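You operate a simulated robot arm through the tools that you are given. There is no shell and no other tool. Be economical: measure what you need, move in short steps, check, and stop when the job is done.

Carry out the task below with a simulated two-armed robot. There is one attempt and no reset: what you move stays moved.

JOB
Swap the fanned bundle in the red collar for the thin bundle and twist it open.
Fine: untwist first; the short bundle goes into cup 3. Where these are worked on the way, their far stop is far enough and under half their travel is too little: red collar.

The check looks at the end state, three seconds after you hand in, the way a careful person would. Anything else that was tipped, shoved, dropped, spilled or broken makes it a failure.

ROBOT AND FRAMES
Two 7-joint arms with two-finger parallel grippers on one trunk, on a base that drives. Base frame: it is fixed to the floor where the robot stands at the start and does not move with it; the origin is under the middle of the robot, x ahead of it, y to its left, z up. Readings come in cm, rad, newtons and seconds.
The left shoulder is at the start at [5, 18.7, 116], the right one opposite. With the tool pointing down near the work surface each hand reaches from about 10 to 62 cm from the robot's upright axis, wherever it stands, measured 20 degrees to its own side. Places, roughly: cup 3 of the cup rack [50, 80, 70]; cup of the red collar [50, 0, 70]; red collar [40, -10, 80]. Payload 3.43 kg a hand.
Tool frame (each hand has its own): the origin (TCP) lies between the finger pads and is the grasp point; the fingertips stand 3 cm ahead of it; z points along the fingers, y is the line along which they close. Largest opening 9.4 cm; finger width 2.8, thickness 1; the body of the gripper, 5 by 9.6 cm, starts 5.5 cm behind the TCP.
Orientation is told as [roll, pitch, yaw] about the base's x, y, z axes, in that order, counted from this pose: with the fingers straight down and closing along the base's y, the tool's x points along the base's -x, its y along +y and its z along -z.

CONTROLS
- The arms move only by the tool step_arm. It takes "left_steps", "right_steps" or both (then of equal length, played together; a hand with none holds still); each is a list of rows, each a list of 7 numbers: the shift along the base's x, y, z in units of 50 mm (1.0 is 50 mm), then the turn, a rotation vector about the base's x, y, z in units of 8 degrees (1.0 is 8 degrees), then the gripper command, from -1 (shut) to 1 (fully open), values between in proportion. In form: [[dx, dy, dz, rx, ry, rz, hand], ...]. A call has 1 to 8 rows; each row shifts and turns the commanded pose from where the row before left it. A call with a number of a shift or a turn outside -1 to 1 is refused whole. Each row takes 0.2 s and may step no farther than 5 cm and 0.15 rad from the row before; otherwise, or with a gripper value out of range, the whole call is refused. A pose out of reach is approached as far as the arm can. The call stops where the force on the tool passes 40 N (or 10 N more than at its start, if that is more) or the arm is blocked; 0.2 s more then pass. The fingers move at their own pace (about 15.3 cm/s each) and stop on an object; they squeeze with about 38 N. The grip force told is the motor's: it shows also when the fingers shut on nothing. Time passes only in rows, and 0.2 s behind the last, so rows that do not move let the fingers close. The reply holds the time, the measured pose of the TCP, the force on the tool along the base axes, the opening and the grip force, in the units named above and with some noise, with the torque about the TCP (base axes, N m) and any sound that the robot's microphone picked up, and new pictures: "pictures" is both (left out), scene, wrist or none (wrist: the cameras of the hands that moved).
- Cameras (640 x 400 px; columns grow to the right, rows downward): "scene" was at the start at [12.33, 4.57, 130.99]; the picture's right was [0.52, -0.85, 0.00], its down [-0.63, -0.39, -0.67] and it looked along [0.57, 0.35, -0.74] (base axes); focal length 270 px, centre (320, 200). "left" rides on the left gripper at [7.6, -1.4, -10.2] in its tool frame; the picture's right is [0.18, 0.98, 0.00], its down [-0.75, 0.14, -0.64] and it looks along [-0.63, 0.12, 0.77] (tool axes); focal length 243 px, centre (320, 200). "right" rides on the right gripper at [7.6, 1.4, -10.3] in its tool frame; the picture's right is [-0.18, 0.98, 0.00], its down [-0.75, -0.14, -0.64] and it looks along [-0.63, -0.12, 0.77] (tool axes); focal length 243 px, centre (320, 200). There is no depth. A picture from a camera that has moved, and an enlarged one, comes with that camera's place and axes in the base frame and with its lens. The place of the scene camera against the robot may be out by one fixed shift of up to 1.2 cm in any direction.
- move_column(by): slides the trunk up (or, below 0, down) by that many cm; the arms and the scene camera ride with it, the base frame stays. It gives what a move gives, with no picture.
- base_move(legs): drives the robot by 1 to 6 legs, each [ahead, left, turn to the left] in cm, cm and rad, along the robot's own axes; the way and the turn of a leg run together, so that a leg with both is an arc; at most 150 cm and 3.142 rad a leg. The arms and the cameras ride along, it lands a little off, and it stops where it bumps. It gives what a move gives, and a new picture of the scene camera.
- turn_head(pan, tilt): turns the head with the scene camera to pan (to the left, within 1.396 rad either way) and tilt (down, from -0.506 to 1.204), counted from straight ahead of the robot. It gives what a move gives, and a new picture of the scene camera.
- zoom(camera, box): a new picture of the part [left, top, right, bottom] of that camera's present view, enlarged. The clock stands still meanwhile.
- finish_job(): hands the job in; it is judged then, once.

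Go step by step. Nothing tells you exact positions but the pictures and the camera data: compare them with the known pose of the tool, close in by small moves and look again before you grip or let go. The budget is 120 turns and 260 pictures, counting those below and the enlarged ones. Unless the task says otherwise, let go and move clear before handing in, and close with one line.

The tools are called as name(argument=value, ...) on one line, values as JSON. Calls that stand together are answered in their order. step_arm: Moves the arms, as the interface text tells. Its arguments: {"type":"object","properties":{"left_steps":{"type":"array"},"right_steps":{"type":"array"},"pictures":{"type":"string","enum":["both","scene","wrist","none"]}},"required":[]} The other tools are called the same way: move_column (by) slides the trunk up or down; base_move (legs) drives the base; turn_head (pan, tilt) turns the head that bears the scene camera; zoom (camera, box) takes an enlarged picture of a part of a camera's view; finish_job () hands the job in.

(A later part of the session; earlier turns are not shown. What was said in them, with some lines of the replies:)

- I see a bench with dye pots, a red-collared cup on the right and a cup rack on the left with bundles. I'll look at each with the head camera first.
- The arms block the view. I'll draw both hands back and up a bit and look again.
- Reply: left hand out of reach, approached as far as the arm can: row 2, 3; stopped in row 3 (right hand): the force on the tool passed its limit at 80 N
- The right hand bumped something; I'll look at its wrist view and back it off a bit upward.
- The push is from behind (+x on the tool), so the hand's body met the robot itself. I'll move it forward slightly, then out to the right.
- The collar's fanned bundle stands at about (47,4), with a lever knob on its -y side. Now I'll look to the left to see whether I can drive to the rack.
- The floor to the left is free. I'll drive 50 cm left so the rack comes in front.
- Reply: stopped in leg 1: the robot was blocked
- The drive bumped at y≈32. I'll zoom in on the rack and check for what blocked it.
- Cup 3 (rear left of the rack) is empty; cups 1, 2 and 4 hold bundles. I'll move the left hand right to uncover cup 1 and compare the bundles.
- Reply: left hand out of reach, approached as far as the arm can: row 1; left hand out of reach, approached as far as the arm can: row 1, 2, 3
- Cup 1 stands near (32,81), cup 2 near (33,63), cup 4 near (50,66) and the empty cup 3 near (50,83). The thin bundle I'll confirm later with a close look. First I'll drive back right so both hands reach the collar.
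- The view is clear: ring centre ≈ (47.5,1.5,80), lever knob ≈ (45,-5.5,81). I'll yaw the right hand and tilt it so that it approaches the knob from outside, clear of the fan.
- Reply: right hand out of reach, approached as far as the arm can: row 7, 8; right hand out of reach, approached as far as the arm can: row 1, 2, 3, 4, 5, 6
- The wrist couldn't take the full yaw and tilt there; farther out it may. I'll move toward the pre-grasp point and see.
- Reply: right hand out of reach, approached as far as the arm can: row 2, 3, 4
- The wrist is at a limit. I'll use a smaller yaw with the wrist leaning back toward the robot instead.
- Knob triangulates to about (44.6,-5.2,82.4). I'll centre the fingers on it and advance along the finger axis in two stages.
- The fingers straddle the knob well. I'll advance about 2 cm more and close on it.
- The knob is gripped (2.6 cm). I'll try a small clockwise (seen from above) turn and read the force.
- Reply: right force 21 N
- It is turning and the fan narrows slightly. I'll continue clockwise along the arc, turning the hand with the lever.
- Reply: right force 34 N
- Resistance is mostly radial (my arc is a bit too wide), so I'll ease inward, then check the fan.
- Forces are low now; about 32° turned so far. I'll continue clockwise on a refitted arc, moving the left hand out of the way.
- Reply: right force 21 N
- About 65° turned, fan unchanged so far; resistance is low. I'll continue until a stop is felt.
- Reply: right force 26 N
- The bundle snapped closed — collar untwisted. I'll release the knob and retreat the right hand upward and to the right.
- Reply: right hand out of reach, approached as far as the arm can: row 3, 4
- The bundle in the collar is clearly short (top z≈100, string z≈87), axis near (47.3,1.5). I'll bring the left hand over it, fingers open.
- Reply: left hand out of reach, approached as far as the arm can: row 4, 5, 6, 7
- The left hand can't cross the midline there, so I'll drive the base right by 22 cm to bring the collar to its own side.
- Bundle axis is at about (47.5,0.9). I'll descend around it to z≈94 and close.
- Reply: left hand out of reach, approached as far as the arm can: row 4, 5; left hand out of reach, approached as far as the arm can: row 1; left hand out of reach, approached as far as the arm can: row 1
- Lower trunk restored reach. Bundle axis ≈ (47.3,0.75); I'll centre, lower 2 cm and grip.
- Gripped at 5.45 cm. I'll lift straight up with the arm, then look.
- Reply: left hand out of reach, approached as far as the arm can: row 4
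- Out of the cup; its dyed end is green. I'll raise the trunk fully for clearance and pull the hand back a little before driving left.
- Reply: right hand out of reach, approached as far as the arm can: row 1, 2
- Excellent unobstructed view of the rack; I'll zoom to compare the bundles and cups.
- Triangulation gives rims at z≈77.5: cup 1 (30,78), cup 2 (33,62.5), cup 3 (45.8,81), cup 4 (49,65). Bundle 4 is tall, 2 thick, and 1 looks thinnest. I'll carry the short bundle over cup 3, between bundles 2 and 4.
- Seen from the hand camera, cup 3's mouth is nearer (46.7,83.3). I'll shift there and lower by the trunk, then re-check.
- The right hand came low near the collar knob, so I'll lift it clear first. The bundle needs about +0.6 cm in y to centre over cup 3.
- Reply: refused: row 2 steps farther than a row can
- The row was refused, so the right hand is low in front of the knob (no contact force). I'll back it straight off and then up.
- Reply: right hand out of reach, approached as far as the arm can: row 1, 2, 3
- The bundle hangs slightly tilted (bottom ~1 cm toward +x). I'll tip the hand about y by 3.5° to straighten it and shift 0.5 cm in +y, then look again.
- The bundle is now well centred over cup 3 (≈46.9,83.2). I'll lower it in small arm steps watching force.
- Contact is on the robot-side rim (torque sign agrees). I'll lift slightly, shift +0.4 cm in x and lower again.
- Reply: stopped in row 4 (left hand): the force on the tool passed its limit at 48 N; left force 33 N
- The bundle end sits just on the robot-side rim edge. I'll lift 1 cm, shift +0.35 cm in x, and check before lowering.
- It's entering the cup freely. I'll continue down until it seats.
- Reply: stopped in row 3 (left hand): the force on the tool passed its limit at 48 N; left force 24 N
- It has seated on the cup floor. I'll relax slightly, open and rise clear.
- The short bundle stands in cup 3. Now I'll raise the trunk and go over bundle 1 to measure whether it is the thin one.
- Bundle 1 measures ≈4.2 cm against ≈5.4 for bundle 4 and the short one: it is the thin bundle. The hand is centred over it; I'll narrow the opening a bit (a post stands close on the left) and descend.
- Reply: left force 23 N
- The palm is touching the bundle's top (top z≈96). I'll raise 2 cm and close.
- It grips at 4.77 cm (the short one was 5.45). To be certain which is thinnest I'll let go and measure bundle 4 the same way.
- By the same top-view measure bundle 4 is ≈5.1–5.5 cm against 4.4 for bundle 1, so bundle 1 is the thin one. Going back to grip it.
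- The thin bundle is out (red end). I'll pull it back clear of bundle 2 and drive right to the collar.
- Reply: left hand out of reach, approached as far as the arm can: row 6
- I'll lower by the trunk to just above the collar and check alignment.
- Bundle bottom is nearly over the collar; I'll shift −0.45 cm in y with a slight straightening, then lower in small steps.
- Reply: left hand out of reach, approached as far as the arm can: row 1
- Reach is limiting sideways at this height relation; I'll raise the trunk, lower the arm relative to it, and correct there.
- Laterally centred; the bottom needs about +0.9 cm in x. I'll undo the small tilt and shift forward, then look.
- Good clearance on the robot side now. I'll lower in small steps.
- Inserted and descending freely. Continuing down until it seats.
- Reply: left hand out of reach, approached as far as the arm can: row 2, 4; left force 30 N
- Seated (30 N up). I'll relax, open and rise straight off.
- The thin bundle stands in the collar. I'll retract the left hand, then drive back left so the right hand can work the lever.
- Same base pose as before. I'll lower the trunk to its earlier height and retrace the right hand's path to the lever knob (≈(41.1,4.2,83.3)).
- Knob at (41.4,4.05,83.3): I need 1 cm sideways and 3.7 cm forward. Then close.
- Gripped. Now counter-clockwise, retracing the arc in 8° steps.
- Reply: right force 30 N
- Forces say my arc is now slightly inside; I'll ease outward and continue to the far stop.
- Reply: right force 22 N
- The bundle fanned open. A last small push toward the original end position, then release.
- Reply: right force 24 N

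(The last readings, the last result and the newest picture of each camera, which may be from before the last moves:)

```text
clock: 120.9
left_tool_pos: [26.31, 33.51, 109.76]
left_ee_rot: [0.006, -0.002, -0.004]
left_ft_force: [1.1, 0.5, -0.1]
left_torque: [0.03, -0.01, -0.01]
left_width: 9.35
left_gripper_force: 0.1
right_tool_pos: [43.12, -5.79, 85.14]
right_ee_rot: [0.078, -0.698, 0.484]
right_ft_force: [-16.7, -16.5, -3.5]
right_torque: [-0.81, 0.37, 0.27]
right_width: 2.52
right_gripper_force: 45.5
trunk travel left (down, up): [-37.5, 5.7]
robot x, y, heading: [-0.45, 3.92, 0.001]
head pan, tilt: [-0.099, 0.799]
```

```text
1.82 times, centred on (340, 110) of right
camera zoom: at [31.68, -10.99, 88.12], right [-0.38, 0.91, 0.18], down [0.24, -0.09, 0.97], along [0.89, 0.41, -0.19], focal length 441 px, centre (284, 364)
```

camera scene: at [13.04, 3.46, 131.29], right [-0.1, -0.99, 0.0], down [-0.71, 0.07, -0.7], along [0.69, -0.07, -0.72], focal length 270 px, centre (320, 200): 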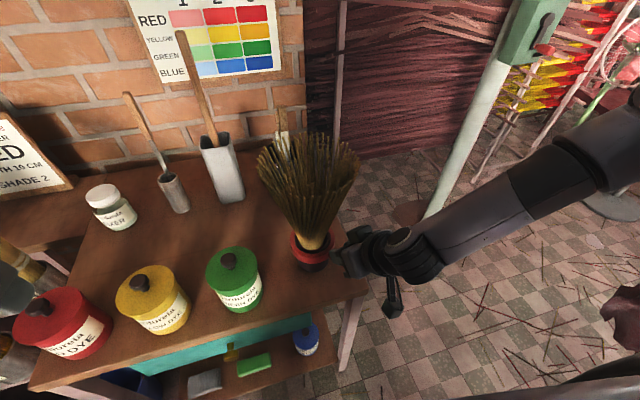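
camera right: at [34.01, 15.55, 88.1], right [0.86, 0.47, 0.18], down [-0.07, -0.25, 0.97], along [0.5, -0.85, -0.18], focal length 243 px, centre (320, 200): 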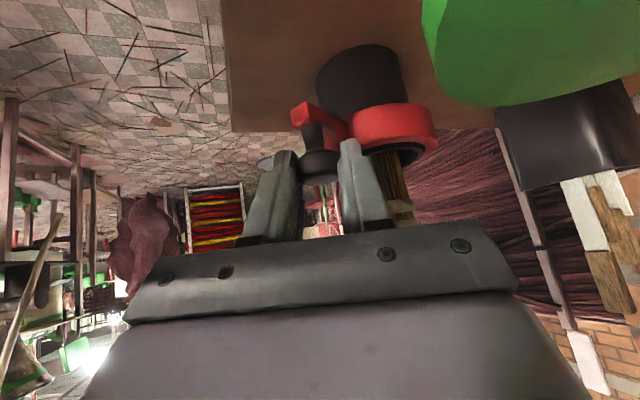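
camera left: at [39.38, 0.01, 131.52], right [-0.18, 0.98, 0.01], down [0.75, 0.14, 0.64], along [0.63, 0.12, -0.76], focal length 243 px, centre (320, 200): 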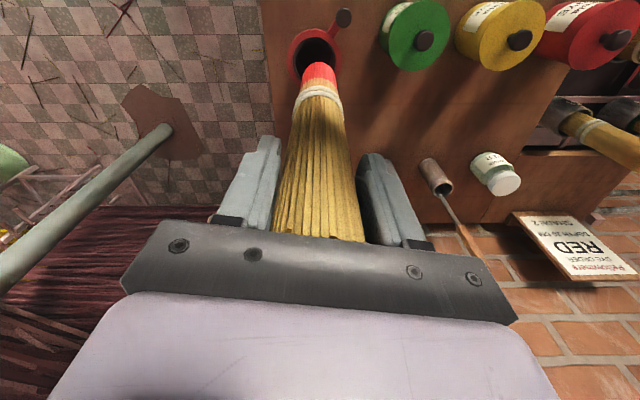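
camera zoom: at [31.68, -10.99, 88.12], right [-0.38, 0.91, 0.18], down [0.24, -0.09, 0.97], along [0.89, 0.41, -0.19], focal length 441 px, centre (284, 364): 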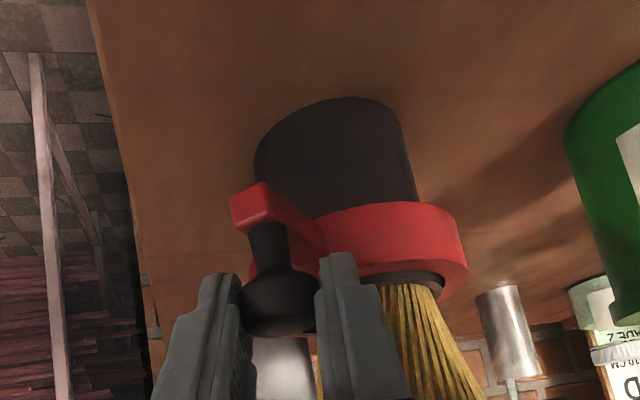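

step_arm(right_steps=[[-0.04, -0.04, 0, 0, 0, 0, -1], [0, 0, 0, 0, 0, 0, -0.1], [0, 0, 0, 0, 0, 0, -0.1], [-0.42, -0.3, 0.6, 0, 0, 0, -0.1], [-0.4, -0.4, 0.6, 0, 0, 0, -0.1], [0, -0.9, 0.2, 0, 0, 0, -0.1], [0, -0.9, 0.2, 0, 0, 0, -0.1], [0, -0.9, 0, 0, 0, 0, -0.1]], pictures="scene")

zoom(camera="scene", box=[230, 110, 390, 290])

turn_head(pan=0.75, tilt=0.75)

```text
clock: 122.7
left_tool_pos: [26.29, 33.69, 109.65]
left_ee_rot: [0.004, 0.0, -0.003]
left_ft_force: [-0.1, 1.1, 0.5]
left_torque: [0.03, -0.01, 0.03]
left_width: 9.41
left_gripper_force: 0.1
right_tool_pos: [38.78, -22.78, 93.07]
right_ee_rot: [0.083, -0.702, 0.481]
right_ft_force: [0.4, 0.1, 0.5]
right_torque: [-0.02, -0.02, -0.04]
right_width: 4.22
right_gripper_force: 0.1
trunk travel left (down, up): [-37.5, 5.7]
robot x, y, heading: [-0.56, 4.12, -0.004]
head pan, tilt: [-0.099, 0.799]
camera scene: at [13.1, 3.59, 131.29], right [-0.1, -0.99, 0.0], down [-0.71, 0.07, -0.7], along [0.69, -0.07, -0.72], focal length 270 px, centre (320, 200)
```

scene: 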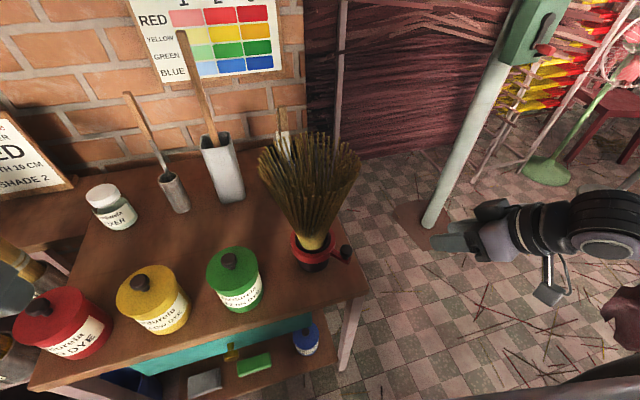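

```text
2.22 times, centred on (310, 200) of scene
camera zoom: at [13.1, 3.59, 131.29], right [-0.1, -0.99, 0.0], down [-0.71, 0.07, -0.7], along [0.69, -0.07, -0.72], focal length 601 px, centre (342, 200)
```

zoom: 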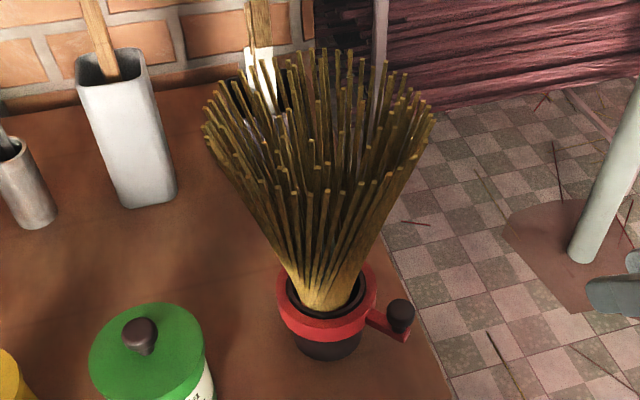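

```text
clock: 123.8
left_tool_pos: [26.41, 33.68, 109.65]
left_ee_rot: [0.003, 0.001, -0.002]
left_ft_force: [0.1, -0.5, 0.4]
left_torque: [0.0, 0.03, -0.01]
left_width: 9.41
left_gripper_force: 0.0
right_tool_pos: [38.86, -22.79, 93.13]
right_ee_rot: [0.081, -0.701, 0.486]
right_ft_force: [-0.7, -0.2, -0.6]
right_torque: [-0.01, -0.01, -0.02]
right_width: 4.22
right_gripper_force: 0.1
trunk travel left (down, up): [-37.5, 5.7]
robot x, y, heading: [-0.77, 4.08, -0.004]
head pan, tilt: [0.75, 0.75]
camera scene: at [11.19, 10.08, 131.69], right [0.68, -0.73, 0.0], down [-0.5, -0.46, -0.73], along [0.54, 0.5, -0.68], focal length 270 px, centre (320, 200)
```

scene: 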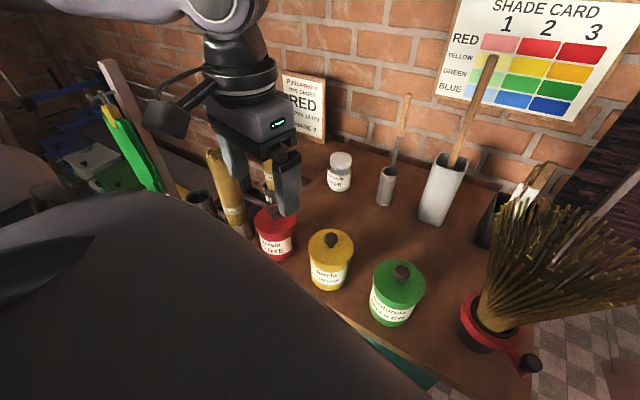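

The thin bundle is fanned open in the red collar, the short bundle stands in cup 3, and everything else in view looks in place with both hands clear. I'll hand in now.

finish_job()

```text
The job is handed in.
```

The thin bundle from cup 1 is now in the red collar and twisted open, and the short bundle that was fanned there stands untwisted in cup 3. On the first drive left the base bumped something below the camera's view and stopped; nothing in the pictures afterwards looked moved.
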